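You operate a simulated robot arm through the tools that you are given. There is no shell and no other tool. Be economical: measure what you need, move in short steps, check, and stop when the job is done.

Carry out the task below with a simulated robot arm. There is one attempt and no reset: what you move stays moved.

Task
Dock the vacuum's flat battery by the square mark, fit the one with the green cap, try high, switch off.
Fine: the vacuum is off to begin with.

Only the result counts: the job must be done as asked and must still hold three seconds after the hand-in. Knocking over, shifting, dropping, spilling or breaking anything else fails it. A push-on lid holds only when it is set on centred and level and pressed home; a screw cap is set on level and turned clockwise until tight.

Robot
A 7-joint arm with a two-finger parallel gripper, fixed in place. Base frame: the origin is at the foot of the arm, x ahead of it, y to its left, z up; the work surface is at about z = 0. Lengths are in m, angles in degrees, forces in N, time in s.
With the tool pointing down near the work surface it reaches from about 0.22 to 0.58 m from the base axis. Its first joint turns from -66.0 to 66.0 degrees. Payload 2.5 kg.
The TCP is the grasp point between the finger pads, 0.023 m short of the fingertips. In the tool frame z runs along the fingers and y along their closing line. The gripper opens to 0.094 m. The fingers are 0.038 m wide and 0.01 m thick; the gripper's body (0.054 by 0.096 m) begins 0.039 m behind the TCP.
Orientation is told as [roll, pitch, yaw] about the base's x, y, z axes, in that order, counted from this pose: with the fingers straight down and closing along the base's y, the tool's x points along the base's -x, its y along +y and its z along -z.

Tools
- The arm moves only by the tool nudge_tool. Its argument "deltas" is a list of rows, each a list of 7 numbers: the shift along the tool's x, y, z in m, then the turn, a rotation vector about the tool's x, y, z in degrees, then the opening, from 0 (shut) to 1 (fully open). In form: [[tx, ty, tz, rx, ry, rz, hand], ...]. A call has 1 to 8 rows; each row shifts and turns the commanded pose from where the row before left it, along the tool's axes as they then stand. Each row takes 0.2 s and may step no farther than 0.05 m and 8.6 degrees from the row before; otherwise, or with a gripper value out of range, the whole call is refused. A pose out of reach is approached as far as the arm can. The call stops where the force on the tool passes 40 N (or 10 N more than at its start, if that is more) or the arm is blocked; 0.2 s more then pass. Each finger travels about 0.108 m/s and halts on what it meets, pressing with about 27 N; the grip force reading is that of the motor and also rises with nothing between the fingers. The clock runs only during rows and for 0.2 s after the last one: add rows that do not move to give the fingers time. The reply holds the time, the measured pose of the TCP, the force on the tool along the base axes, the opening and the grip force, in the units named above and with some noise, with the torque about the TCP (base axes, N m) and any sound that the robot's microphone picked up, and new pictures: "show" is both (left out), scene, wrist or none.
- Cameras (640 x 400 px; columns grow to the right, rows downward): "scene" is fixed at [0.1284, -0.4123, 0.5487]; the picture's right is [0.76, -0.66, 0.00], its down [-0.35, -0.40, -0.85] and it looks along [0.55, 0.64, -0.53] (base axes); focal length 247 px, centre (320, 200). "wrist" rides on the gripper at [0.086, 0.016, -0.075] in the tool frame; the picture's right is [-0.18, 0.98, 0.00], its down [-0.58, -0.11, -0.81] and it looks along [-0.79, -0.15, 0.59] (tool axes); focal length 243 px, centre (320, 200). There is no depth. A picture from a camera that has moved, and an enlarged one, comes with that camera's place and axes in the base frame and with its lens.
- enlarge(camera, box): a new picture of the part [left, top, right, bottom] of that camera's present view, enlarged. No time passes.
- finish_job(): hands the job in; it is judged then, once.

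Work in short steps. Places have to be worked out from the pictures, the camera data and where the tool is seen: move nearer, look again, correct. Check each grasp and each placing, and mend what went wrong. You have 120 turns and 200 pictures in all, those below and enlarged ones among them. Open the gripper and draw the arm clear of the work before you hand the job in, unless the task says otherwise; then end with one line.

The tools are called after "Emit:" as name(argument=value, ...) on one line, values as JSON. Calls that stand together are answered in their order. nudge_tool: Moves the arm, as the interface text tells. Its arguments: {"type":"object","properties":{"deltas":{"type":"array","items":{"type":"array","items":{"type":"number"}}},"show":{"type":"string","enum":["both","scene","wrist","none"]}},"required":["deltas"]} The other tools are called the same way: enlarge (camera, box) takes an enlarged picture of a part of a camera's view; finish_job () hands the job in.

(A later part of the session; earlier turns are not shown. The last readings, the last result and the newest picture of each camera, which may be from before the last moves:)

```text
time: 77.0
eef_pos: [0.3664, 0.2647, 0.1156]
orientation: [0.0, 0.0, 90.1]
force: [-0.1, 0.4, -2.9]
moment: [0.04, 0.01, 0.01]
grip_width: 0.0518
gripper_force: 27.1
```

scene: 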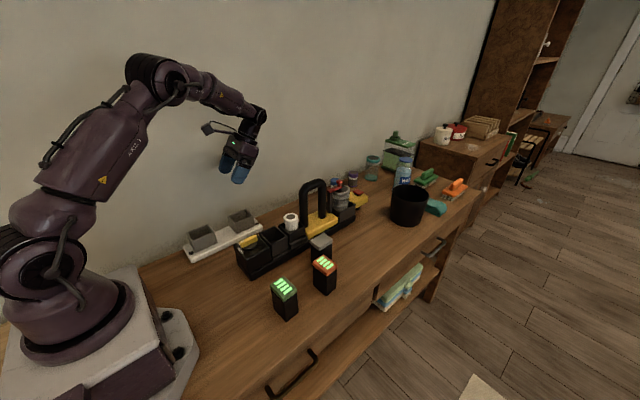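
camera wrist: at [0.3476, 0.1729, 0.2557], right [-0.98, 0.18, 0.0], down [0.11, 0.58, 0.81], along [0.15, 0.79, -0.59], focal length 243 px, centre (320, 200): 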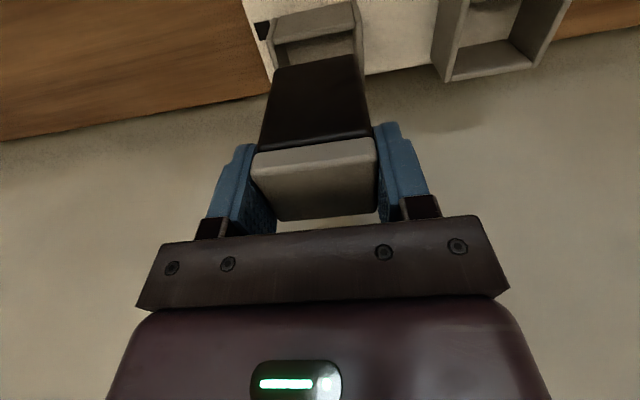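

Sliding in freely. Continuing down in 3 mm steps to the floor.

Emit:
nudge_tool(deltas=[[0, 0, 0.003, 0, 0, 0, 0.3], [0, 0, 0.003, 0, 0, 0, 0.3], [0, 0, 0.002, 0, 0, 0, 0.3], [0, 0, 0.002, 0, 0, 0, 0.3], [0, 0, 0.002, 0, 0, 0, 0.3], [0, 0, 0, 0, 0, 0, 0.3]], show="wrist")

Emit:
enlarge(camera="scene", box=[210, 190, 270, 250])

```text
time: 78.4
eef_pos: [0.3663, 0.2643, 0.1037]
orientation: [0.1, 0.1, 90.1]
force: [0.0, 0.2, -3.5]
moment: [0.02, 0.04, 0.0]
grip_width: 0.0519
gripper_force: 27.3
camera wrist: at [0.3493, 0.1757, 0.1789], right [-0.98, 0.18, 0.0], down [0.11, 0.58, 0.81], along [0.15, 0.79, -0.59], focal length 243 px, centre (320, 200)
```

wrist: 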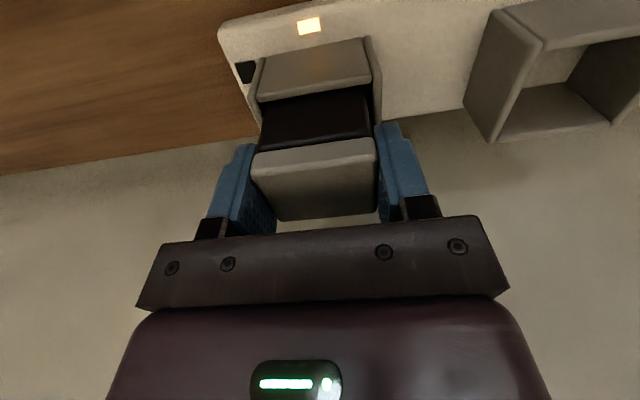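

```text
6.67 times, centred on (240, 220) of scene
camera zoom: at [0.1284, -0.4122, 0.5487], right [0.76, -0.66, 0.0], down [-0.35, -0.4, -0.85], along [0.55, 0.64, -0.53], focal length 1649 px, centre (853, 67)
```

zoom: 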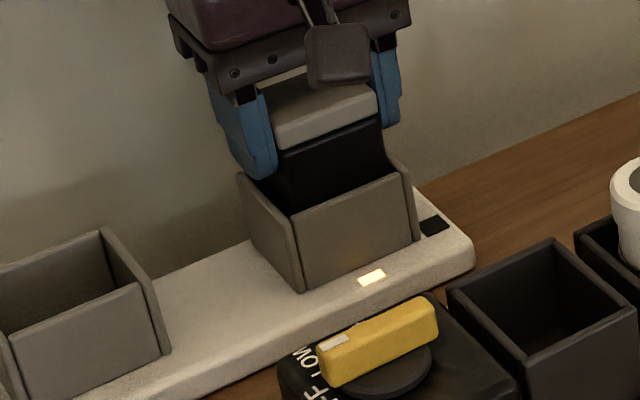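

A charging light has lit on the dock. A few more small steps to reach the floor.

Emit:
nudge_tool(deltas=[[0, 0, 0.0015, 0, 0, 0, 0.3], [0, 0, 0.0015, 0, 0, 0, 0.3], [0, 0, 0.0015, 0, 0, 0, 0.3], [0, 0, 0, 0, 0, 0, 0.3]], show="none")

```text
time: 79.4
eef_pos: [0.3653, 0.2645, 0.1006]
orientation: [-0.1, 0.0, 90.0]
force: [-6.0, -4.9, 21.2]
moment: [-0.16, 0.36, 0.01]
grip_width: 0.0519
gripper_force: 27.3
```

Seated on the bay floor. Releasing and lifting straight up.

Emit:
nudge_tool(deltas=[[0, 0, -0.001, 0, 0, 0, 0.3], [0, 0, 0, 0, 0, 0, 0.7], [0, 0, 0, 0, 0, 0, 0.7], [0, 0, -0.03, 0, 0, 0, 0.7], [0, 0, -0.04, 0, 0, 0, 0.7], [0, 0, -0.045, 0, 0, 0, 1], [0, 0, -0.035, 0, 0, 0, 1], [0, 0, 0, 0, 0, 0, 1]], show="wrist")

Emit:
enlarge(camera="scene", box=[180, 190, 290, 270])

```text
time: 81.2
eef_pos: [0.3657, 0.2639, 0.2485]
orientation: [0.0, 0.0, 90.0]
force: [-0.6, -0.4, -0.8]
moment: [0.03, -0.02, 0.02]
grip_width: 0.094
gripper_force: 0.1
camera wrist: at [0.3495, 0.1758, 0.3245], right [-0.98, 0.18, 0.0], down [0.11, 0.58, 0.81], along [0.15, 0.79, -0.59], focal length 243 px, centre (320, 200)
```

wrist: 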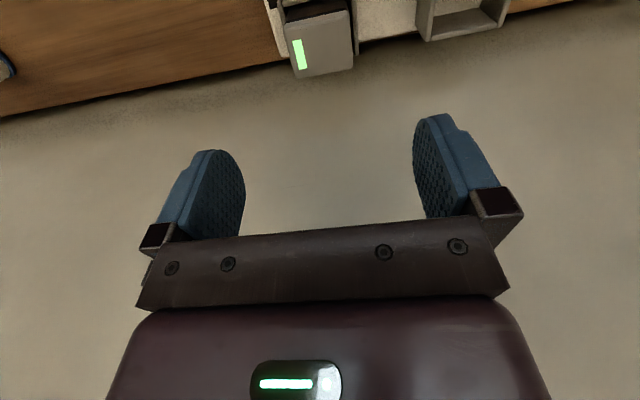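

```text
5.00 times, centred on (235, 230) of scene
camera zoom: at [0.1284, -0.4123, 0.5487], right [0.76, -0.66, 0.0], down [-0.35, -0.4, -0.85], along [0.55, 0.64, -0.53], focal length 1237 px, centre (745, 50)
```

zoom: 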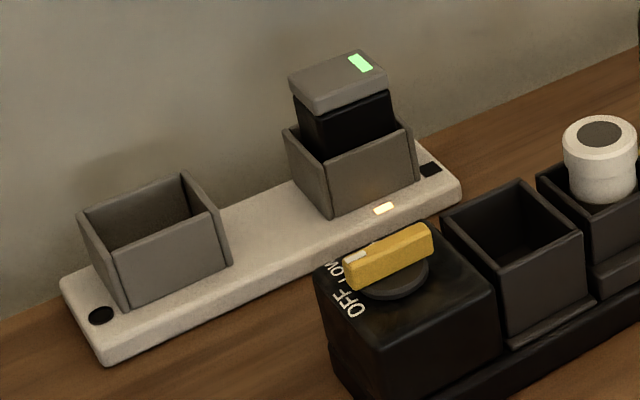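

Grey battery is docked by the square mark and charging. Next, moving off the wall, rotating to yaw 0 and tilting to measure the vacuum bay from above.

Emit:
nudge_tool(deltas=[[0.048, 0, 0, 0, 0, 0, 1], [0.048, 0, 0, 0, 0, 0, 1], [0.047, 0, 0, 0, 0, 0, 1], [0.047, 0, 0, 0, 0, 8.5, 1], [0, 0, 0, 0, 0, 8.5, 1], [0, 0, 0, 0, 0, 8.5, 1], [0, 0, 0, 0, 0, 8.5, 1], [0, 0, 0, 0, 0, 8.5, 1]], show="none")

Emit:
nudge_tool(deltas=[[0, 0, 0, 0, 0, 8.5, 1], [0, 0, 0, 0, 0, 8.5, 1], [0, 0, 0, 0, 0, 8.5, 1], [0, 0, 0, 0, 0, 8.5, 1], [0, 0, 0, 0, 0, 8.5, 1], [0, 0, 0, 0, 0, 5, 1], [0, 0, 0, 0, 8.5, 0, 1], [0, 0, 0, 0, 8.5, 0, 1]], show="none")

Emit:
nudge_tool(deltas=[[0, 0, 0, 0, 8.5, 0, 1], [0, 0, 0, 0, 8.5, 0, 1], [0, 0, 0, 0, 0, 0, 1], [0, 0, 0, 0, 0, 0, 1]], show="wrist")

Emit:
enlarge(camera="wrist", box=[270, 80, 410, 220])

Emit:
nudge_tool(deltas=[[0, 0, 0, 0, 0, 0, 1]], show="none")

Emit:
nudge_tool(deltas=[[0, 0, 0, 0, 0, 0, 1]], show="none")

```text
time: 83.0
eef_pos: [0.3659, 0.0755, 0.2513]
orientation: [0.0, 0.1, 47.4]
force: [0.4, 0.4, -0.4]
moment: [0.0, 0.0, 0.0]
grip_width: 0.0937
gripper_force: 0.1
```

```text
time: 84.8
eef_pos: [0.3658, 0.0747, 0.2502]
orientation: [0.0, 17.0, -0.1]
force: [-0.5, 0.8, 0.2]
moment: [0.01, 0.01, 0.01]
grip_width: 0.094
gripper_force: 0.2
```

```text
time: 85.8
eef_pos: [0.3645, 0.074, 0.2498]
orientation: [0.0, 34.0, -0.2]
force: [-0.3, -0.4, 0.8]
moment: [0.01, -0.02, 0.01]
grip_width: 0.0942
gripper_force: 0.0
camera wrist: at [0.3351, 0.089, 0.3609], right [0.15, 0.98, -0.1], down [0.93, -0.11, 0.34], along [0.33, -0.15, -0.93], focal length 243 px, centre (320, 200)
```

wrist: 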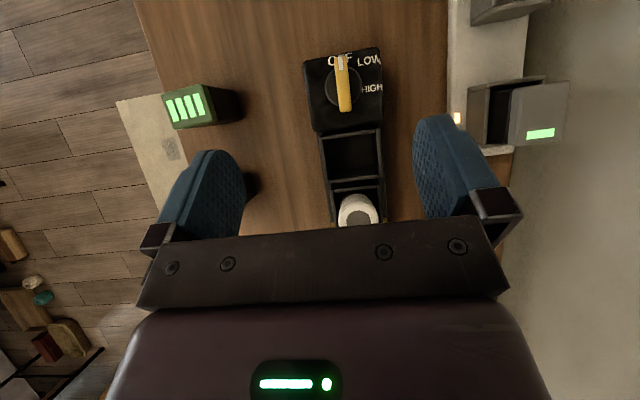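

```text
2.86 times, centred on (340, 150) of wrist
camera zoom: at [0.3351, 0.089, 0.3609], right [0.15, 0.98, -0.1], down [0.93, -0.11, 0.34], along [0.33, -0.15, -0.93], focal length 693 px, centre (263, 343)
```

zoom: 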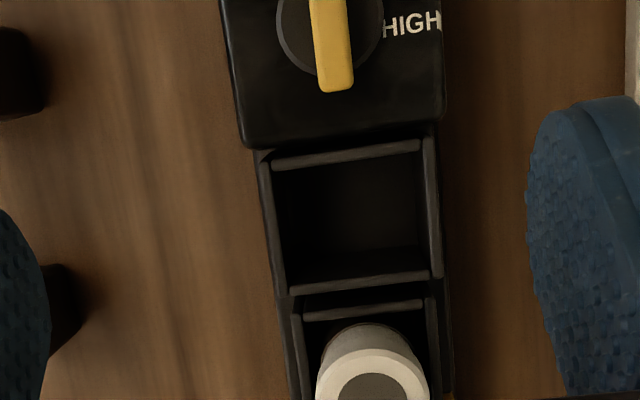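

```text
time: 86.2
eef_pos: [0.3651, 0.075, 0.2497]
orientation: [-0.1, 34.1, -0.2]
force: [-0.3, -0.7, 0.3]
moment: [0.0, -0.03, 0.01]
grip_width: 0.0941
gripper_force: 0.0
```

```text
time: 86.6
eef_pos: [0.365, 0.0741, 0.2504]
orientation: [0.0, 34.0, 0.0]
force: [-0.6, 0.3, -0.2]
moment: [0.0, -0.02, -0.01]
grip_width: 0.0939
gripper_force: 0.0
```

Emit:
enlarge(camera="wrist", box=[310, 122, 390, 192])

Emit:
enlarge(camera="wrist", box=[150, 75, 250, 140])

```text
5.71 times, centred on (350, 157) of wrist
camera zoom: at [0.335, 0.089, 0.3609], right [0.15, 0.98, -0.1], down [0.93, -0.11, 0.34], along [0.33, -0.15, -0.93], focal length 1386 px, centre (149, 446)
```

zoom: 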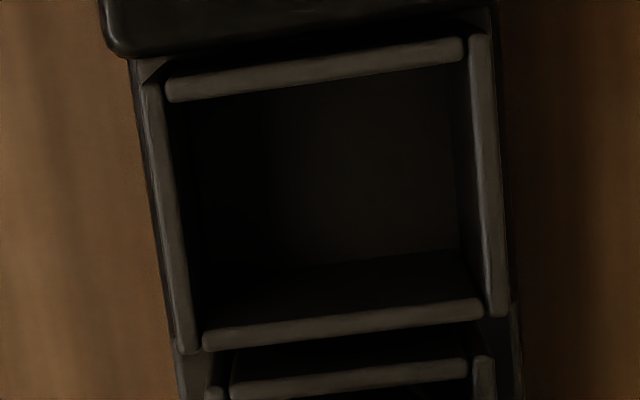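

```text
6.15 times, centred on (200, 108) of wrist
camera zoom: at [0.335, 0.089, 0.3609], right [0.15, 0.98, -0.1], down [0.93, -0.11, 0.34], along [0.33, -0.15, -0.93], focal length 1493 px, centre (1058, 769)
```

zoom: 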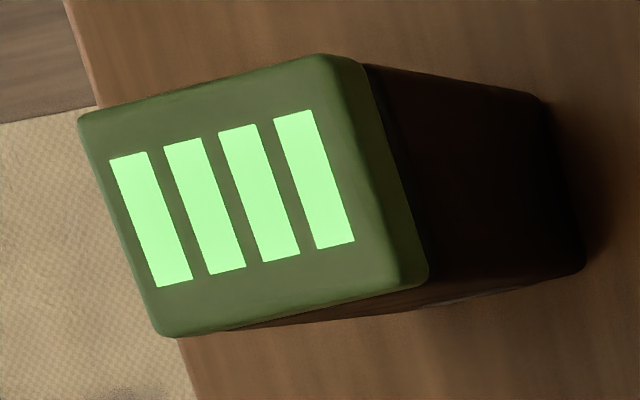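

Vacuum bay interior centre ≈(0.3855, 0.0887), yaw ≈ -1°, which matches where the grey one was gripped. Green battery centre ≈(0.307, -0.084), yaw ≈ +1.3°, long side already along y. Straightening and hovering over green.

Emit:
nudge_tool(deltas=[[0, 0, 0, 0, -8.5, 0, 1], [0, 0, 0, 0, -8.5, 0, 1], [0, 0, 0, 0, -8.5, 0, 1], [0, 0, 0, 0, -8.5, 0, 1], [0.015, -0.04, 0, 0, 0, 0, 1], [0.015, -0.04, 0, 0, 0, 0, 1], [0.015, -0.04, 0, 0, 0, 0, 1], [0.013, -0.0385, 0, 0, 0, -1.3, 1]], show="none")

Emit:
nudge_tool(deltas=[[0, 0, 0.045, 0, 0, 0, 0.9], [0, 0, 0.045, 0, 0, 0, 0.9], [0, 0, 0, 0, 0, 0, 0.9], [0, 0, 0, 0, 0, 0, 0.9]])

Emit:
enlarge(camera="wrist", box=[240, 30, 400, 190])

Emit:
nudge_tool(deltas=[[0, 0, 0, 0, 0, 0, 0.9]], show="none")

```text
time: 88.4
eef_pos: [0.304, -0.0847, 0.2488]
orientation: [0.0, 0.1, 1.4]
force: [0.2, 0.3, -0.3]
moment: [0.0, -0.01, -0.02]
grip_width: 0.0941
gripper_force: 0.0
```

```text
time: 89.4
eef_pos: [0.3059, -0.0843, 0.1603]
orientation: [0.0, 0.0, 1.3]
force: [-0.3, -0.3, -0.4]
moment: [0.0, 0.03, -0.01]
grip_width: 0.0846
gripper_force: 0.1
camera wrist: at [0.2195, -0.0718, 0.2354], right [0.16, 0.99, 0.0], down [0.58, -0.1, 0.81], along [0.8, -0.13, -0.59], focal length 243 px, centre (320, 200)
```

scene: 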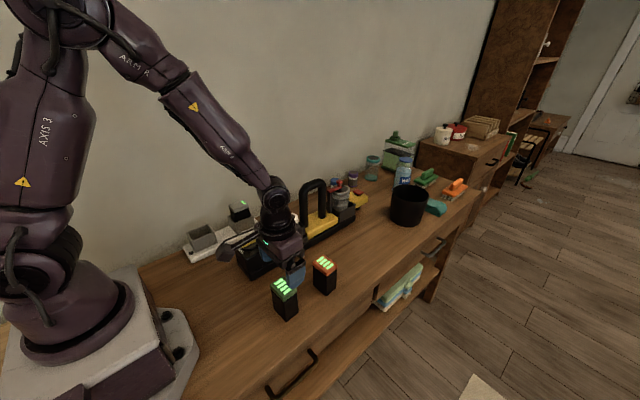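
wrist: 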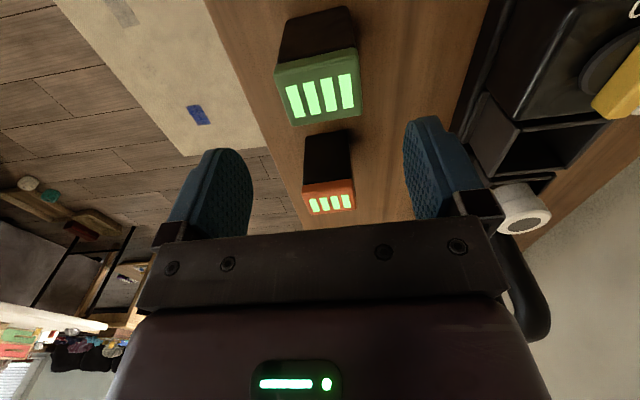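

```text
2.50 times, centred on (320, 110) of wrist
camera zoom: at [0.2195, -0.0718, 0.2354], right [0.16, 0.99, 0.0], down [0.58, -0.1, 0.81], along [0.8, -0.13, -0.59], focal length 606 px, centre (320, 425)
```

zoom: 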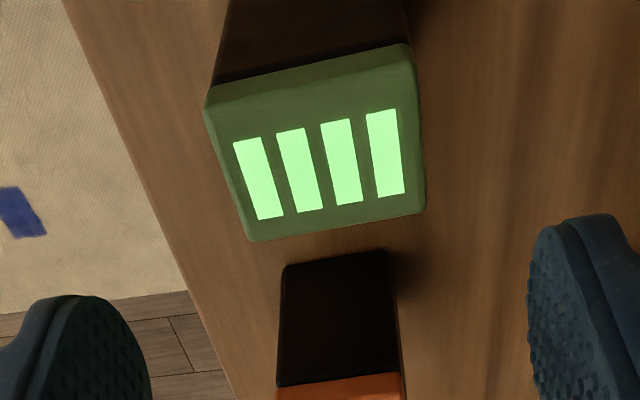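

```text
time: 89.8
eef_pos: [0.3059, -0.0831, 0.1595]
orientation: [0.0, 0.0, 1.3]
force: [0.4, 1.2, 0.2]
moment: [0.02, 0.0, -0.03]
grip_width: 0.0849
gripper_force: 0.2
```

Green centre ≈(0.306, -0.084), matching TCP. Descending to z≈0.085, gripping and lifting.

Emit:
nudge_tool(deltas=[[0, 0, 0.04, 0, 0, -0.5, 0.9], [0, 0, 0.035, 0, 0, 0, 0.9], [0, 0, 0, 0, 0, 0, 0.9], [0, 0, 0, 0, 0, 0, 0.6], [0, 0, 0, 0, 0, 0, 0.3], [0, 0, 0, 0, 0, 0, 0.3], [0, 0, 0, 0, 0, 0, 0.3]], show="wrist")

Emit:
nudge_tool(deltas=[[0, 0, 0, 0, 0, 0, 0.3]], show="none")

```text
time: 91.4
eef_pos: [0.3079, -0.084, 0.0868]
orientation: [0.0, 0.0, 1.8]
force: [-0.2, 0.7, -0.3]
moment: [0.0, -0.04, 0.0]
grip_width: 0.0518
gripper_force: 26.8
camera wrist: at [0.221, -0.0729, 0.1612], right [0.15, 0.99, 0.0], down [0.58, -0.09, 0.81], along [0.8, -0.12, -0.59], focal length 243 px, centre (320, 200)
```

wrist: 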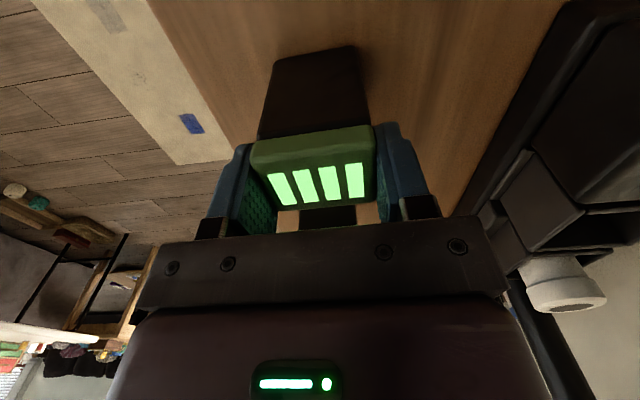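

```text
time: 91.8
eef_pos: [0.3079, -0.0841, 0.085]
orientation: [-0.1, -0.1, 1.7]
force: [0.4, 0.4, 0.0]
moment: [0.05, -0.02, 0.0]
grip_width: 0.0517
gripper_force: 27.8
```

Green battery gripped at 0.052. Lifting and moving over the vacuum bay (target TCP 0.3845, 0.0888, yaw -1.5°).

Emit:
nudge_tool(deltas=[[0, 0, -0.03, 0, 0, 0, 0.3], [0, 0, -0.045, 0, 0, 0, 0.3], [0, 0, -0.045, 0, 0, 1.8, 0.3], [-0.02, 0.043, 0, 0, 0, 0, 0.3], [-0.02, 0.043, 0, 0, 0, 0, 0.3], [-0.02, 0.043, 0, 0, 0, 0, 0.3], [-0.017, 0.043, 0, 0, 0, 1.5, 0.3], [0, 0, 0, 0, 0, 0, 0.3]])

Emit:
enlarge(camera="wrist", box=[240, 0, 400, 140])

Emit:
nudge_tool(deltas=[[0, 0, 0, 0, 0, 0, 0.3]], show="none")

Emit:
nudge_tool(deltas=[[0, 0, 0, 0, 0, 0, 0.3]], show="none")

```text
time: 93.6
eef_pos: [0.3859, 0.0883, 0.2047]
orientation: [0.0, 0.0, -1.5]
force: [-0.2, 0.3, -2.3]
moment: [-0.03, -0.02, 0.02]
grip_width: 0.0519
gripper_force: 27.1
camera wrist: at [0.2986, 0.1054, 0.2795], right [0.21, 0.98, 0.0], down [0.58, -0.12, 0.81], along [0.79, -0.17, -0.59], focal length 243 px, centre (320, 200)
```

scene: 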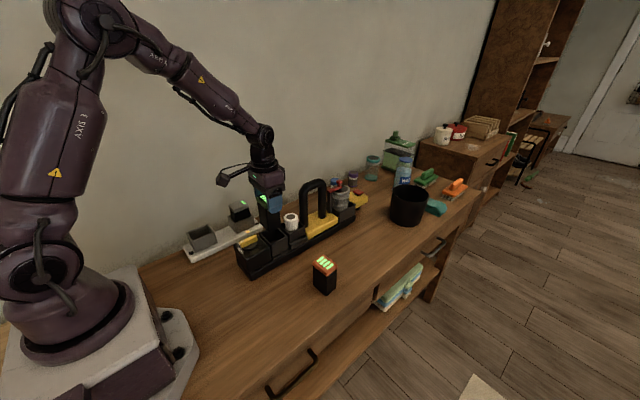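
wrist: 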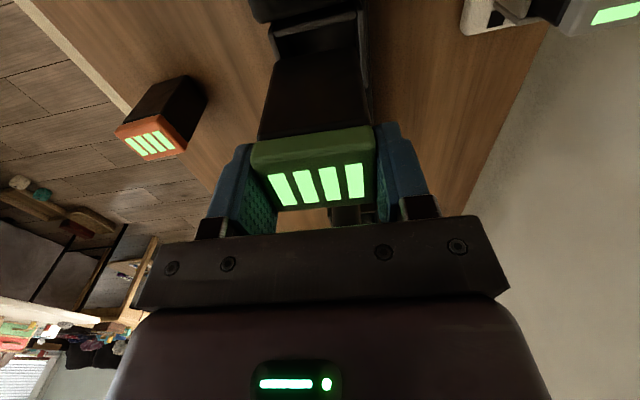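

```text
2.86 times, centred on (320, 70) of wrist
camera zoom: at [0.2986, 0.1054, 0.2795], right [0.21, 0.98, 0.0], down [0.58, -0.12, 0.81], along [0.79, -0.17, -0.59], focal length 693 px, centre (320, 571)
```

zoom: 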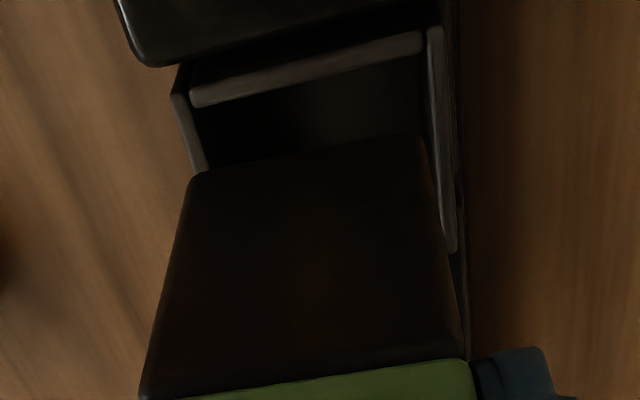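

```text
time: 94.0
eef_pos: [0.3839, 0.0886, 0.2042]
orientation: [-0.1, 0.0, -1.6]
force: [-0.8, -0.4, -3.1]
moment: [0.01, -0.05, 0.0]
grip_width: 0.0522
gripper_force: 26.8
```

```text
time: 94.4
eef_pos: [0.3854, 0.0889, 0.2047]
orientation: [0.0, 0.0, -1.5]
force: [0.7, 0.1, -3.2]
moment: [0.0, -0.01, 0.01]
grip_width: 0.052
gripper_force: 27.3
```

Averaged TCP (0.385, 0.0886); near-edge gap ≈3.5 mm, about centred. Lowering in small steps.

Emit:
nudge_tool(deltas=[[-0.0005, 0, 0.015, 0, 0, 0, 0.3], [0, 0, 0.01, 0, 0, 0, 0.3], [0, 0, 0.003, 0, 0, 0, 0.3], [0, 0, 0.003, 0, 0, 0, 0.3], [0, 0, 0.003, 0, 0, 0, 0.3], [0, 0, 0.003, 0, 0, 0, 0.3], [0, 0, 0.003, 0, 0, 0, 0.3], [0, 0, 0, 0, 0, 0, 0.3]], show="none")

```text
time: 96.2
eef_pos: [0.3866, 0.0883, 0.1681]
orientation: [0.2, -0.4, -1.6]
force: [8.7, 2.4, 24.3]
moment: [-0.27, -0.05, 0.31]
grip_width: 0.0518
gripper_force: 27.4
```

Contact at the (-x, -y) corner, pushed +x. Raising, shifting +2 mm x and +1 mm y, and retrying gently.

Emit:
nudge_tool(deltas=[[0, 0, -0.006, 0, 0, 0, 0.3], [-0.002, 0.001, 0, 0, 0, 0, 0.3], [0, 0, 0.002, 0, 0, 0, 0.3], [0, 0, 0.002, 0, 0, 0, 0.3], [0, 0, 0.002, 0, 0, 0, 0.3], [0, 0, 0.002, 0, 0, 0, 0.3], [0, 0, 0, 0, 0, 0, 0.3]], show="wrist")

Emit:
enlarge(camera="scene", box=[240, 190, 310, 260])

```text
time: 97.8
eef_pos: [0.3899, 0.0875, 0.1641]
orientation: [0.1, -0.5, -1.5]
force: [6.9, 0.1, 20.6]
moment: [-0.28, 0.03, 0.09]
grip_width: 0.0518
gripper_force: 26.7
camera wrist: at [0.3018, 0.1051, 0.2388], right [0.21, 0.98, 0.0], down [0.57, -0.12, 0.81], along [0.79, -0.17, -0.59], focal length 243 px, centre (320, 200)
```

wrist: 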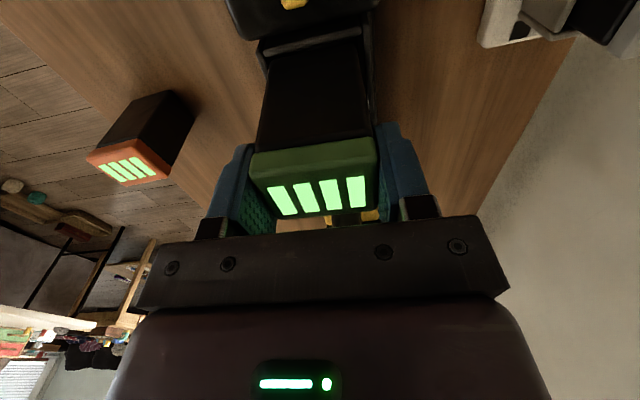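

```text
5.71 times, centred on (275, 225) of scene
camera zoom: at [0.1283, -0.4123, 0.5488], right [0.76, -0.66, 0.0], down [-0.35, -0.4, -0.85], along [0.55, 0.64, -0.53], focal length 1414 px, centre (577, 57)
```

zoom: 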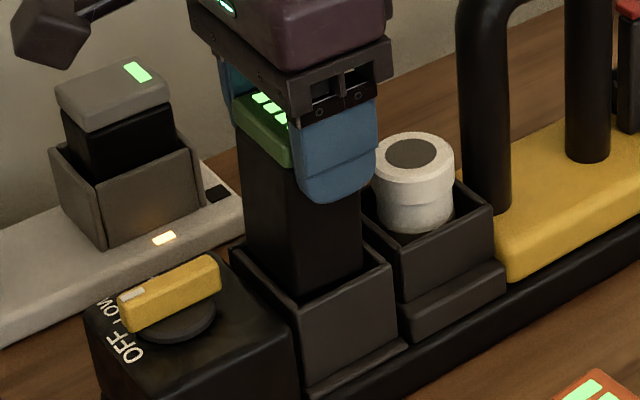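

It's still catching the -x edge and the battery has tilted slightly in the grip. I'll set it back on the table, centre it properly in x with a yaw-90 squeeze, and regrip.

Emit:
nudge_tool(deltas=[[0, 0, -0.03, 0, 0, 0, 0.3], [0, 0, -0.04, 0, 0, 0, 0.3], [0.02, -0.043, 0, 0, 0, -1.5, 0.3], [0.02, -0.043, 0, 0, 0, 0, 0.3], [0.02, -0.043, 0, 0, 0, 0, 0.3], [0.02, -0.043, 0, 0, 0, 0, 0.3], [0, 0, 0.045, 0, 0, 0, 0.3], [0, 0, 0.045, 0, 0, 0, 0.3]], show="none")

Emit:
nudge_tool(deltas=[[0, 0, 0.045, 0, 0, 0, 0.3], [0, 0, 0.008, 0, 0, 0, 0.3], [0, 0, 0, 0, 0, 0, 0.3]])

```text
time: 99.6
eef_pos: [0.3066, -0.0815, 0.1425]
orientation: [0.1, 0.0, 0.0]
force: [0.0, 0.2, -3.3]
moment: [-0.04, -0.02, -0.01]
grip_width: 0.052
gripper_force: 27.1
```

```text
time: 100.4
eef_pos: [0.3067, -0.0833, 0.0915]
orientation: [0.0, 0.0, 0.0]
force: [-0.4, -0.4, -2.6]
moment: [-0.02, -0.05, 0.0]
grip_width: 0.0521
gripper_force: 27.3
camera wrist: at [0.22, -0.0693, 0.1655], right [0.18, 0.98, 0.0], down [0.58, -0.11, 0.81], along [0.79, -0.15, -0.59], focal length 243 px, centre (320, 200)
```

scene: 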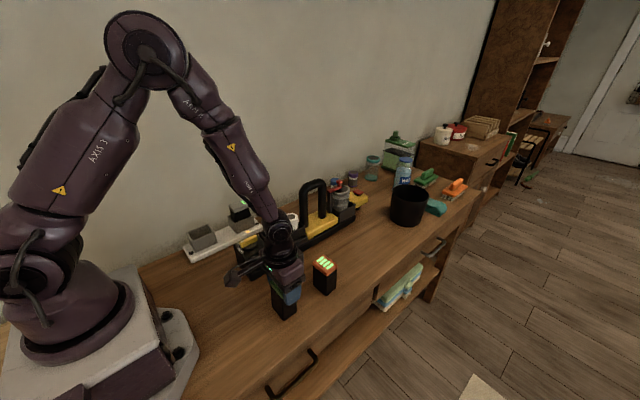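
wrist: 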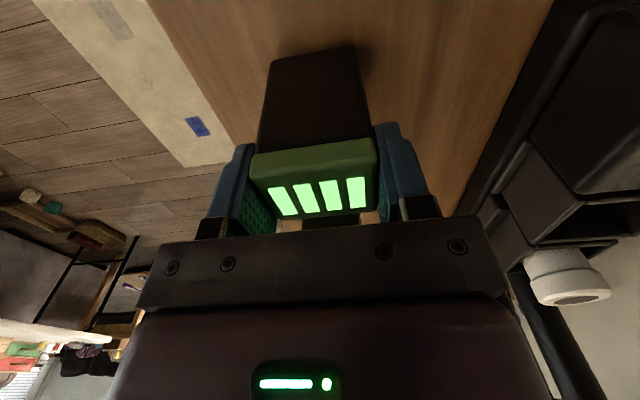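

Lowering to touch the table in small steps.

Emit:
nudge_tool(deltas=[[0, 0, 0.004, 0, 0, 0, 0.3], [0, 0, 0.002, 0, 0, 0, 0.3], [0, 0, 0.002, 0, 0, 0, 0.3], [0, 0, 0.002, 0, 0, 0, 0.3], [0, 0, 0, 0, 0, 0, 0.3]], show="none")

```text
time: 101.6
eef_pos: [0.3068, -0.0842, 0.0796]
orientation: [-0.1, -0.1, 0.1]
force: [-4.3, 0.0, 23.4]
moment: [0.07, 0.01, 0.01]
grip_width: 0.0521
gripper_force: 26.8
```

Contact. Releasing, lifting, rotating to yaw 90.

Emit:
nudge_tool(deltas=[[0, 0, 0, 0, 0, 0, 0.58], [0, 0, 0, 0, 0, 0, 0.7], [0, 0, 0, 0, 0, 0, 0.8], [0, 0, -0.04, 0, 0, 0, 0.8], [0, 0, -0.045, 0, 0, 0, 0.8], [0, 0, 0, 0, 0, -8.5, 0.8], [0, 0, 0, 0, 0, -8.5, 0.8], [0, 0, 0, 0, 0, -8.5, 0.8]], show="none")

Emit:
nudge_tool(deltas=[[0, 0, 0, 0, 0, -8.5, 0.8], [0, 0, 0, 0, 0, -8.5, 0.8], [0, 0, 0, 0, 0, -8.5, 0.8], [0, 0, 0, 0, 0, -8.5, 0.8], [0, 0, 0, 0, 0, -8.5, 0.8], [0, 0, 0, 0, 0, -8.5, 0.8], [0, 0, 0, 0, 0, -8.5, 0.8], [0, 0, 0, 0, 0, -5, 0.8]], show="wrist")

```text
time: 103.4
eef_pos: [0.3062, -0.0851, 0.164]
orientation: [0.0, 0.1, 25.6]
force: [-0.9, 0.0, 0.0]
moment: [-0.04, 0.01, 0.0]
grip_width: 0.0752
gripper_force: 0.0
```

```text
time: 105.2
eef_pos: [0.3056, -0.0824, 0.1647]
orientation: [-0.1, 0.0, 90.3]
force: [0.5, -0.2, 0.2]
moment: [-0.01, 0.0, 0.01]
grip_width: 0.0751
gripper_force: 0.0
camera wrist: at [0.2894, -0.1709, 0.2397], right [-0.98, 0.18, 0.0], down [0.11, 0.58, 0.81], along [0.15, 0.79, -0.59], focal length 243 px, centre (320, 200)
```

wrist: 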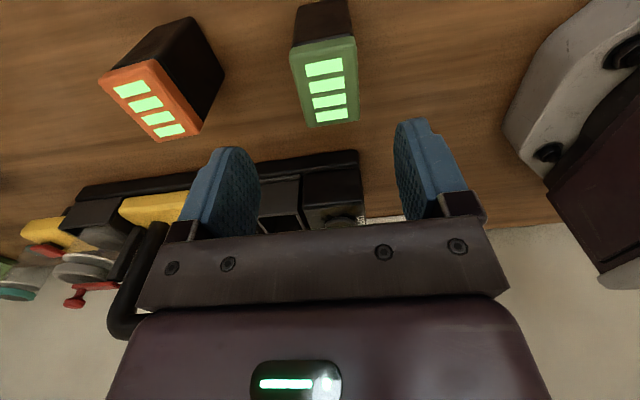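

Green is standing centred between the fingers. Descending and squeezing along x to centre it, then releasing and lifting.

Emit:
nudge_tool(deltas=[[0, 0, 0.045, 0, 0, 0, 0.8], [0, 0, 0.038, 0, 0, 0, 0.8], [0, 0, 0, 0, 0, 0, 0.8], [0, 0, 0, 0, 0, 0, 0.5], [0, 0, 0, 0, 0, 0, 0.38], [0, 0, 0, 0, 0, 0, 0.38], [0, 0, 0, 0, 0, 0, 0.38], [0, 0, 0, 0, 0, 0, 0.38]], show="none")

Emit:
nudge_tool(deltas=[[0, 0, 0, 0, 0, 0, 0.65], [0, 0, 0, 0, 0, 0, 0.65], [0, 0, -0.04, 0, 0, 0, 0.8], [0, 0, -0.043, 0, 0, 0, 0.8], [0, 0, 0, 0, 0, 8.5, 0.8], [0, 0, 0, 0, 0, 8.5, 0.8], [0, 0, 0, 0, 0, 8.5, 0.8], [0, 0, 0, 0, 0, 8.5, 0.8]], show="none")

Emit:
nudge_tool(deltas=[[0, 0, 0, 0, 0, 8.5, 0.8], [0, 0, 0, 0, 0, 8.5, 0.8], [0, 0, 0, 0, 0, 8.5, 0.8], [0, 0, 0, 0, 0, 8.5, 0.8], [0, 0, 0, 0, 0, 8.5, 0.8], [0, 0, 0, 0, 0, 8.5, 0.8], [0, 0, 0, 0, 0, 5, 0.8], [0, 0, 0, 0, 0, 0, 0.8]], show="wrist")

```text
time: 107.0
eef_pos: [0.3049, -0.0826, 0.0834]
orientation: [0.1, 0.0, 90.0]
force: [0.6, 0.0, -0.3]
moment: [-0.01, -0.06, 0.03]
grip_width: 0.0399
gripper_force: 26.8
```

```text
time: 108.8
eef_pos: [0.3066, -0.0825, 0.1647]
orientation: [0.0, 0.0, 55.7]
force: [0.2, 0.4, 0.0]
moment: [-0.02, -0.02, 0.01]
grip_width: 0.0753
gripper_force: 0.1
```

```text
time: 110.6
eef_pos: [0.3054, -0.0836, 0.1651]
orientation: [0.0, 0.0, -0.1]
force: [-0.6, -0.7, -0.1]
moment: [0.01, -0.01, 0.0]
grip_width: 0.0753
gripper_force: 0.1
camera wrist: at [0.2188, -0.0675, 0.2405], right [0.19, 0.98, 0.0], down [0.58, -0.11, 0.81], along [0.79, -0.15, -0.59], focal length 243 px, centre (320, 200)
```

wrist: 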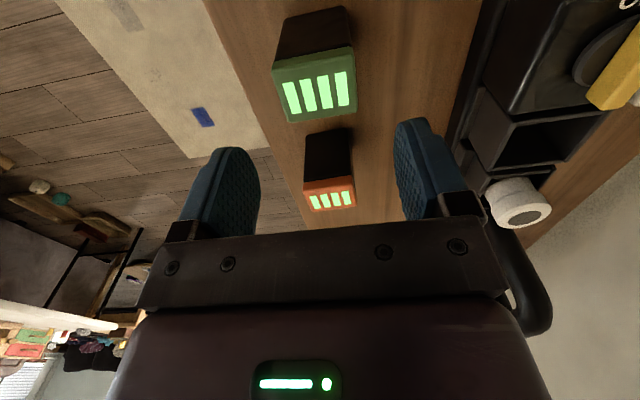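

Centred. Gripping along y now, lifting, and moving over the vacuum bay.

Emit:
nudge_tool(deltas=[[0, 0, 0.045, 0, 0, 0, 0.8], [0, 0, 0.035, 0, 0, 0, 0.8], [0, 0, 0, 0, 0, 0, 0.8], [0, 0, 0, 0, 0, 0, 0.5], [0, 0, 0, 0, 0, 0, 0.3], [0, 0, 0, 0, 0, 0, 0.3], [0, 0, 0, 0, 0, 0, 0.3], [0, 0, -0.03, 0, 0, 0, 0.3]], show="none")

Emit:
nudge_tool(deltas=[[0, 0, -0.045, 0, 0, 0, 0.3], [0, 0, -0.045, 0, 0, 0, 0.3], [-0.02, 0.043, 0, 0, 0, 0, 0.3], [-0.02, 0.043, 0, 0, 0, 0, 0.3], [-0.02, 0.043, 0, 0, 0, 0, 0.3], [-0.02, 0.043, 0, 0, 0, 1.3, 0.3], [0, 0, 0, 0, 0, 0, 0.3], [0, 0, 0, 0, 0, 0, 0.3]], show="wrist")

Emit:
enlarge(camera="wrist", box=[240, 0, 400, 140])

Emit:
nudge_tool(deltas=[[0, 0, 0, 0, 0, 0, 0.3]], show="none")

Emit:
nudge_tool(deltas=[[0, 0, 0, 0, 0, 0, 0.3]], show="none")

```text
time: 112.4
eef_pos: [0.3038, -0.0824, 0.113]
orientation: [0.0, 0.1, 0.0]
force: [0.0, 0.0, -2.9]
moment: [0.02, -0.02, 0.01]
grip_width: 0.0519
gripper_force: 26.5
```

```text
time: 114.2
eef_pos: [0.3878, 0.091, 0.2057]
orientation: [0.0, 0.0, -1.5]
force: [0.8, 0.1, -2.7]
moment: [-0.02, 0.02, -0.01]
grip_width: 0.0519
gripper_force: 26.6
camera wrist: at [0.3007, 0.108, 0.2801], right [0.21, 0.98, 0.0], down [0.58, -0.12, 0.81], along [0.79, -0.17, -0.59], focal length 243 px, centre (320, 200)
```

wrist: 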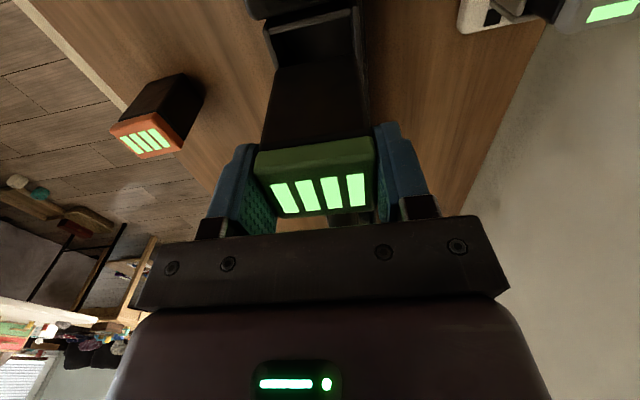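

```text
2.86 times, centred on (320, 70) of wrist
camera zoom: at [0.3007, 0.108, 0.2801], right [0.21, 0.98, 0.0], down [0.58, -0.12, 0.81], along [0.79, -0.17, -0.59], focal length 693 px, centre (320, 571)
```

zoom: 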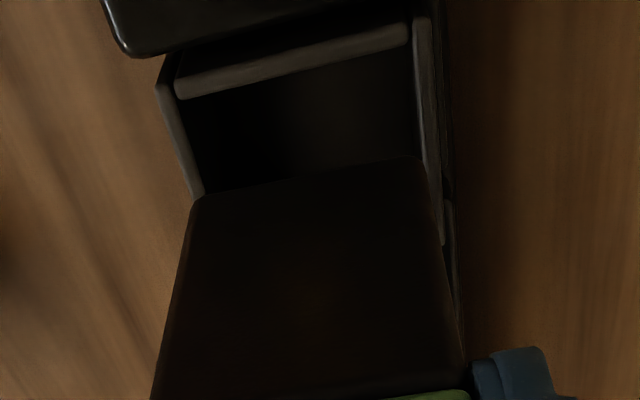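

```text
time: 114.6
eef_pos: [0.3873, 0.0909, 0.2041]
orientation: [0.0, 0.0, -1.3]
force: [0.0, 0.2, -2.6]
moment: [0.0, -0.03, 0.04]
grip_width: 0.052
gripper_force: 27.3
```

```text
time: 115.0
eef_pos: [0.3871, 0.0912, 0.205]
orientation: [0.1, 0.0, -1.3]
force: [-0.2, -0.5, -2.1]
moment: [-0.01, 0.0, 0.0]
grip_width: 0.0521
gripper_force: 26.9
```

Averages (0.3874, 0.091). Correcting -1.7 mm in x and -2.2 mm in y to the bay centre and lowering gently.

Emit:
nudge_tool(deltas=[[0.0015, -0.0022, 0.015, 0, 0, 0, 0.3], [0, 0, 0.01, 0, 0, 0, 0.3], [0, 0, 0.003, 0, 0, 0, 0.3], [0, 0, 0.003, 0, 0, 0, 0.3], [0, 0, 0.003, 0, 0, 0, 0.3], [0, 0, 0.003, 0, 0, 0, 0.3], [0, 0, 0, 0, 0, 0, 0.3]], show="none")

```text
time: 116.6
eef_pos: [0.3838, 0.0873, 0.1683]
orientation: [0.0, 0.0, -1.3]
force: [-5.7, -0.2, 12.0]
moment: [-0.5, 0.2, -0.15]
grip_width: 0.0519
gripper_force: 27.5
```

Light contact on the +x/front corner now (pushed -x). Raising 4 mm, shifting -1.2 mm x, +1.5 mm y and retrying.

Emit:
nudge_tool(deltas=[[0, 0, -0.005, 0, 0, 0, 0.3], [0.0012, 0.0015, 0, 0, 0, 0, 0.3], [0, 0, 0.002, 0, 0, 0, 0.3], [0, 0, 0.002, 0, 0, 0, 0.3], [0, 0, 0.002, 0, 0, 0, 0.3], [0, 0, 0.001, 0, 0, 0, 0.3], [0, 0, 0, 0, 0, 0, 0.3]], show="none")

```text
time: 118.2
eef_pos: [0.3835, 0.0882, 0.1662]
orientation: [0.1, -0.1, -1.4]
force: [0.3, 0.5, -3.3]
moment: [0.0, 0.02, -0.03]
grip_width: 0.0519
gripper_force: 27.2
```

Lower than the contact height with no force. Continuing.

Emit:
nudge_tool(deltas=[[0, 0, 0.002, 0, 0, 0, 0.3], [0, 0, 0.002, 0, 0, 0, 0.3], [0, 0, 0.002, 0, 0, 0, 0.3], [0, 0, 0.002, 0, 0, 0, 0.3], [0, 0, 0.003, 0, 0, 0, 0.3], [0, 0, 0.003, 0, 0, 0, 0.3], [0, 0, 0.003, 0, 0, 0, 0.3], [0, 0, 0, 0, 0, 0, 0.3]], show="none")

```text
time: 120.0
eef_pos: [0.3832, 0.0883, 0.1494]
orientation: [0.0, 0.0, -1.3]
force: [-0.3, 0.3, -2.0]
moment: [0.01, 0.02, 0.01]
grip_width: 0.052
gripper_force: 27.3
```

It's inside the bay and sliding freely. Continuing to the floor (expected TCP ≈0.118).

Emit:
nudge_tool(deltas=[[0, 0, 0.004, 0, 0, 0, 0.3], [0, 0, 0.004, 0, 0, 0, 0.3], [0, 0, 0.004, 0, 0, 0, 0.3], [0, 0, 0.004, 0, 0, 0, 0.3], [0, 0, 0.004, 0, 0, 0, 0.3], [0, 0, 0.004, 0, 0, 0, 0.3], [0, 0, 0, 0, 0, 0, 0.3]], show="none")

Emit:
nudge_tool(deltas=[[0, 0, 0.002, 0, 0, 0, 0.3], [0, 0, 0.002, 0, 0, 0, 0.3], [0, 0, 0.0015, 0, 0, 0, 0.3], [0, 0, 0, 0, 0, 0, 0.3]], show="none")

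```text
time: 121.6
eef_pos: [0.3825, 0.0876, 0.1255]
orientation: [0.0, 0.0, -1.3]
force: [0.5, -0.6, -2.8]
moment: [-0.01, 0.01, -0.02]
grip_width: 0.0521
gripper_force: 27.3
```

```text
time: 122.6
eef_pos: [0.3828, 0.0883, 0.1198]
orientation: [0.0, 0.0, -1.3]
force: [-0.6, 0.4, -2.8]
moment: [0.02, 0.06, 0.0]
grip_width: 0.052
gripper_force: 27.1
```

Emit:
nudge_tool(deltas=[[0, 0, 0.0015, 0, 0, 0, 0.3], [0, 0, 0.0015, 0, 0, 0, 0.3], [0, 0, 0.0015, 0, 0, 0, 0.3], [0, 0, 0, 0, 0, 0, 0.3]], show="scene")

Emit:
enlarge(camera="scene", box=[230, 190, 320, 270])

```text
time: 123.6
eef_pos: [0.3844, 0.0887, 0.117]
orientation: [0.0, -0.3, -1.3]
force: [-3.2, -0.1, 36.8]
moment: [-0.13, 0.38, -0.05]
grip_width: 0.0518
gripper_force: 26.6
```

scene: 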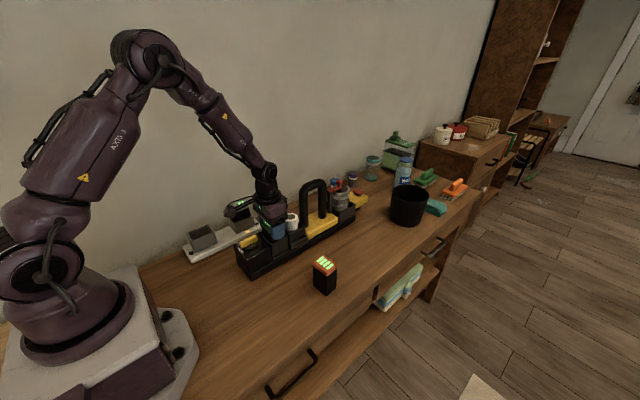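

```text
5.00 times, centred on (275, 230) of scene
camera zoom: at [0.1282, -0.4123, 0.5488], right [0.76, -0.66, 0.0], down [-0.35, -0.4, -0.85], along [0.55, 0.64, -0.53], focal length 1237 px, centre (545, 50)
```

zoom: 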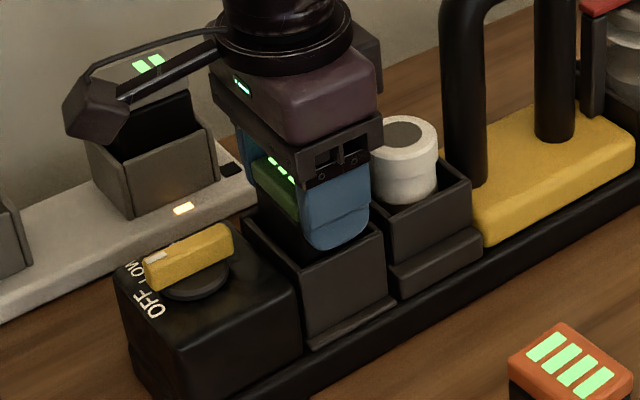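

Fully seated (same height as the old one). Releasing, lifting clear, then a tilted overhead look at the dial.

Emit:
nudge_tool(deltas=[[0, 0, -0.001, 0, 0, 0, 0.3], [0, 0, 0, 0, 0, 0, 0.68], [0, 0, 0, 0, 0, 0, 0.68], [0, 0, -0.03, 0, 0, 0, 0.68], [0, 0, -0.04, 0, 0, 0, 0.8], [0, 0, -0.045, 0, 0, 0, 1], [0.035, -0.01, -0.02, 0, 0, -1.3, 1], [0.035, 0, 0, 0, 0, 0, 1]], show="none")

Emit:
nudge_tool(deltas=[[0, 0, 0, 0, 8.5, 0, 1], [0, 0, 0, 0, 8.5, 0, 1], [0, 0, 0, 0, 8.5, 0, 1], [0, 0, 0, 0, 8.5, 0, 1], [0, 0, 0, 0, 0, 0, 1], [0, 0, 0, 0, 0, 0, 1]])

Emit:
enlarge(camera="wrist", box=[280, 90, 400, 210])

Emit:
enlarge(camera="scene", box=[180, 190, 320, 280])

Emit:
nudge_tool(deltas=[[0, 0, 0, 0, 0, 0, 1]], show="none")

Emit:
nudge_tool(deltas=[[0, 0, 0, 0, 0, 0, 1]], show="none")

```text
time: 125.4
eef_pos: [0.3104, 0.0797, 0.2512]
orientation: [0.1, 0.2, 0.0]
force: [0.5, -0.4, 0.2]
moment: [0.01, 0.01, 0.03]
grip_width: 0.0943
gripper_force: 0.0
```

```text
time: 126.8
eef_pos: [0.3133, 0.0789, 0.2511]
orientation: [0.0, 34.1, 0.0]
force: [-0.5, -1.1, 0.0]
moment: [0.04, 0.05, -0.03]
grip_width: 0.094
gripper_force: 0.1
camera wrist: at [0.2819, 0.0941, 0.3621], right [0.15, 0.98, -0.1], down [0.93, -0.11, 0.34], along [0.32, -0.15, -0.93], focal length 243 px, centre (320, 200)
```

scene: 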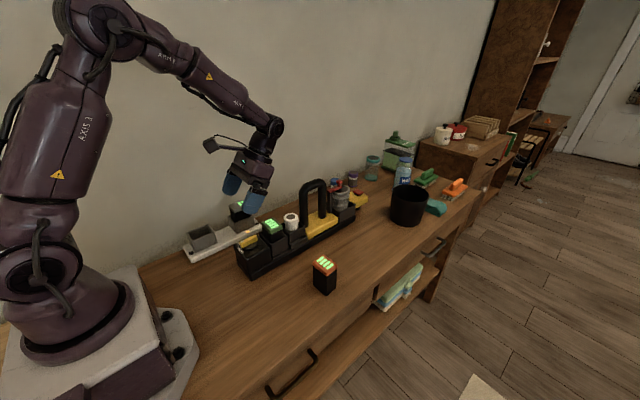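
wrist: 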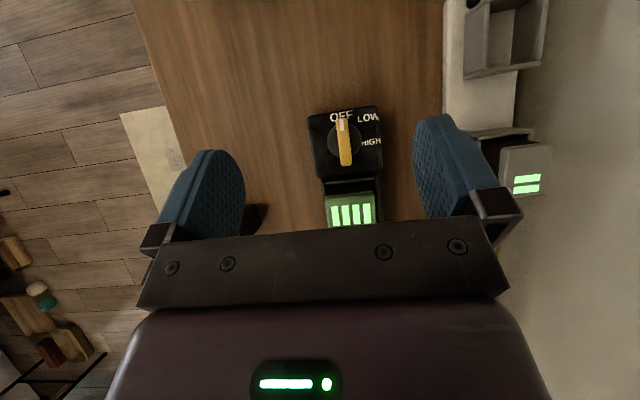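

```text
3.33 times, centred on (340, 150) of wrist
camera zoom: at [0.2819, 0.0941, 0.3621], right [0.15, 0.98, -0.1], down [0.93, -0.11, 0.34], along [0.32, -0.15, -0.93], focal length 809 px, centre (253, 367)
```

zoom: 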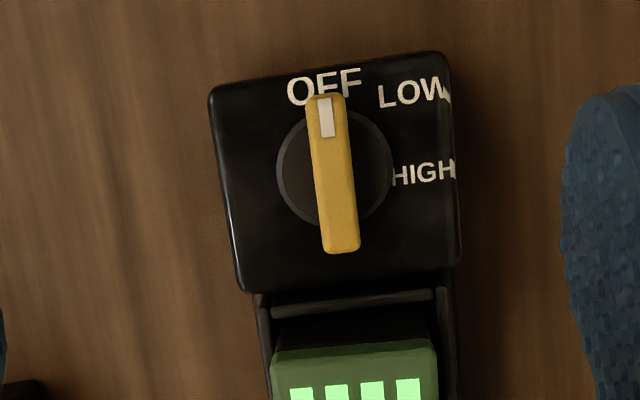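

```text
4.44 times, centred on (250, 235) of scene
camera zoom: at [0.1284, -0.4123, 0.5487], right [0.76, -0.66, 0.0], down [-0.35, -0.4, -0.85], along [0.55, 0.64, -0.53], focal length 1100 px, centre (631, 44)
```

zoom: 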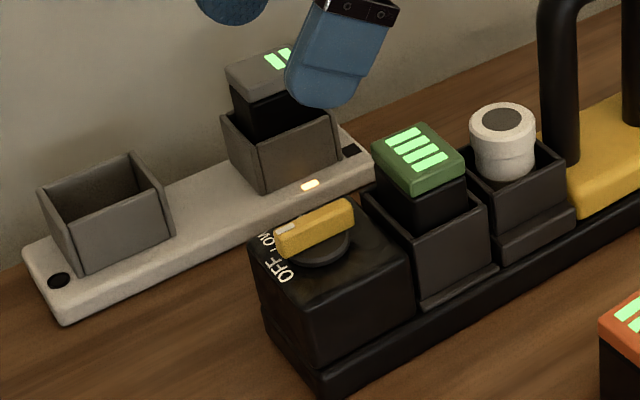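

```text
time: 127.2
eef_pos: [0.3116, 0.0807, 0.252]
orientation: [0.0, 33.9, 0.0]
force: [-1.0, -0.6, -0.2]
moment: [-0.01, 0.01, 0.01]
grip_width: 0.0941
gripper_force: 0.0
```

```text
time: 127.6
eef_pos: [0.3127, 0.0796, 0.2498]
orientation: [0.0, 33.9, -0.1]
force: [-0.9, -0.2, 0.4]
moment: [-0.04, 0.0, 0.0]
grip_width: 0.0941
gripper_force: 0.1
```

Green battery is in. Dial: centre ≈(0.310, 0.0887), bar along x (~0.047×0.011), bar top z≈0.107, block top ≈0.087. LOW ≈55° and HIGH ≈103° clockwise from OFF. Straightening and descending over the knob with fingers half open.

Emit:
nudge_tool(deltas=[[0, 0, 0, 0, -8.5, 0, 0.5], [0, 0, 0, 0, -8.5, 0, 0.5], [0, 0, 0, 0, -8.5, 0, 0.5], [0, 0, 0, 0, -8.5, 0, 0.5], [0.0025, 0.009, 0.03, 0, 0, 1.2, 0.5], [0, 0, 0.045, 0, 0, 0, 0.5], [0, 0, 0.035, 0, 0, 0, 0.5], [0, 0, 0, 0, 0, 0, 0.5]])

Emit:
nudge_tool(deltas=[[0, 0, 0, 0, 0, 0, 0.5]], show="none")

Emit:
nudge_tool(deltas=[[0, 0, 0, 0, 0, 0, 0.5]], show="none")

```text
time: 129.4
eef_pos: [0.3099, 0.0875, 0.1409]
orientation: [0.0, 0.0, -1.2]
force: [-0.1, 0.3, -0.6]
moment: [0.03, -0.04, -0.02]
grip_width: 0.0472
gripper_force: 0.0
camera wrist: at [0.2234, 0.1033, 0.2165], right [0.21, 0.98, 0.0], down [0.58, -0.12, 0.81], along [0.79, -0.17, -0.59], focal length 243 px, centre (320, 200)
```

scene: 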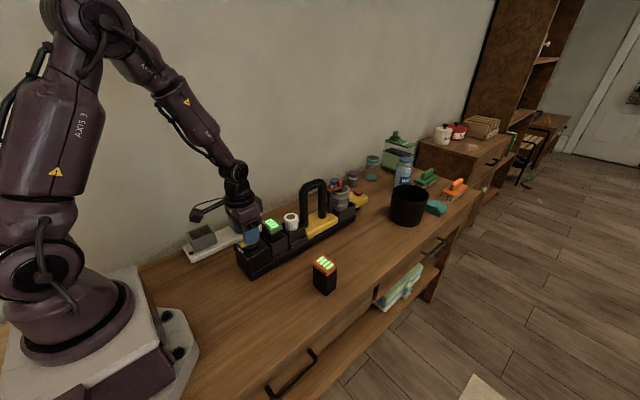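
wrist: 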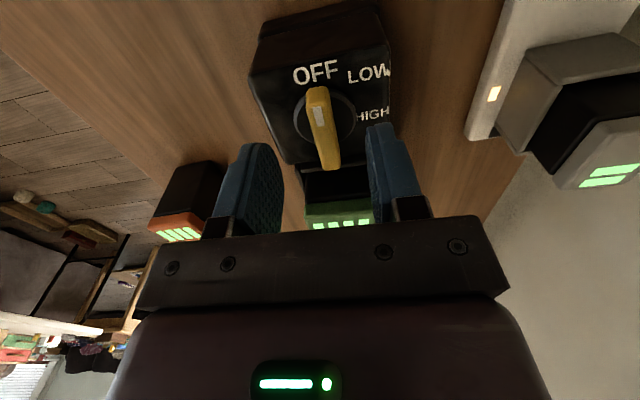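

```text
time: 129.8
eef_pos: [0.3112, 0.0872, 0.1411]
orientation: [0.0, 0.0, -1.2]
force: [-0.8, -0.4, 0.1]
moment: [0.0, 0.01, 0.01]
grip_width: 0.0471
gripper_force: 0.1
```

```text
time: 130.2
eef_pos: [0.3092, 0.087, 0.1418]
orientation: [0.0, 0.0, -1.1]
force: [0.4, -0.2, -0.2]
moment: [-0.03, 0.03, 0.05]
grip_width: 0.0471
gripper_force: 0.0
```

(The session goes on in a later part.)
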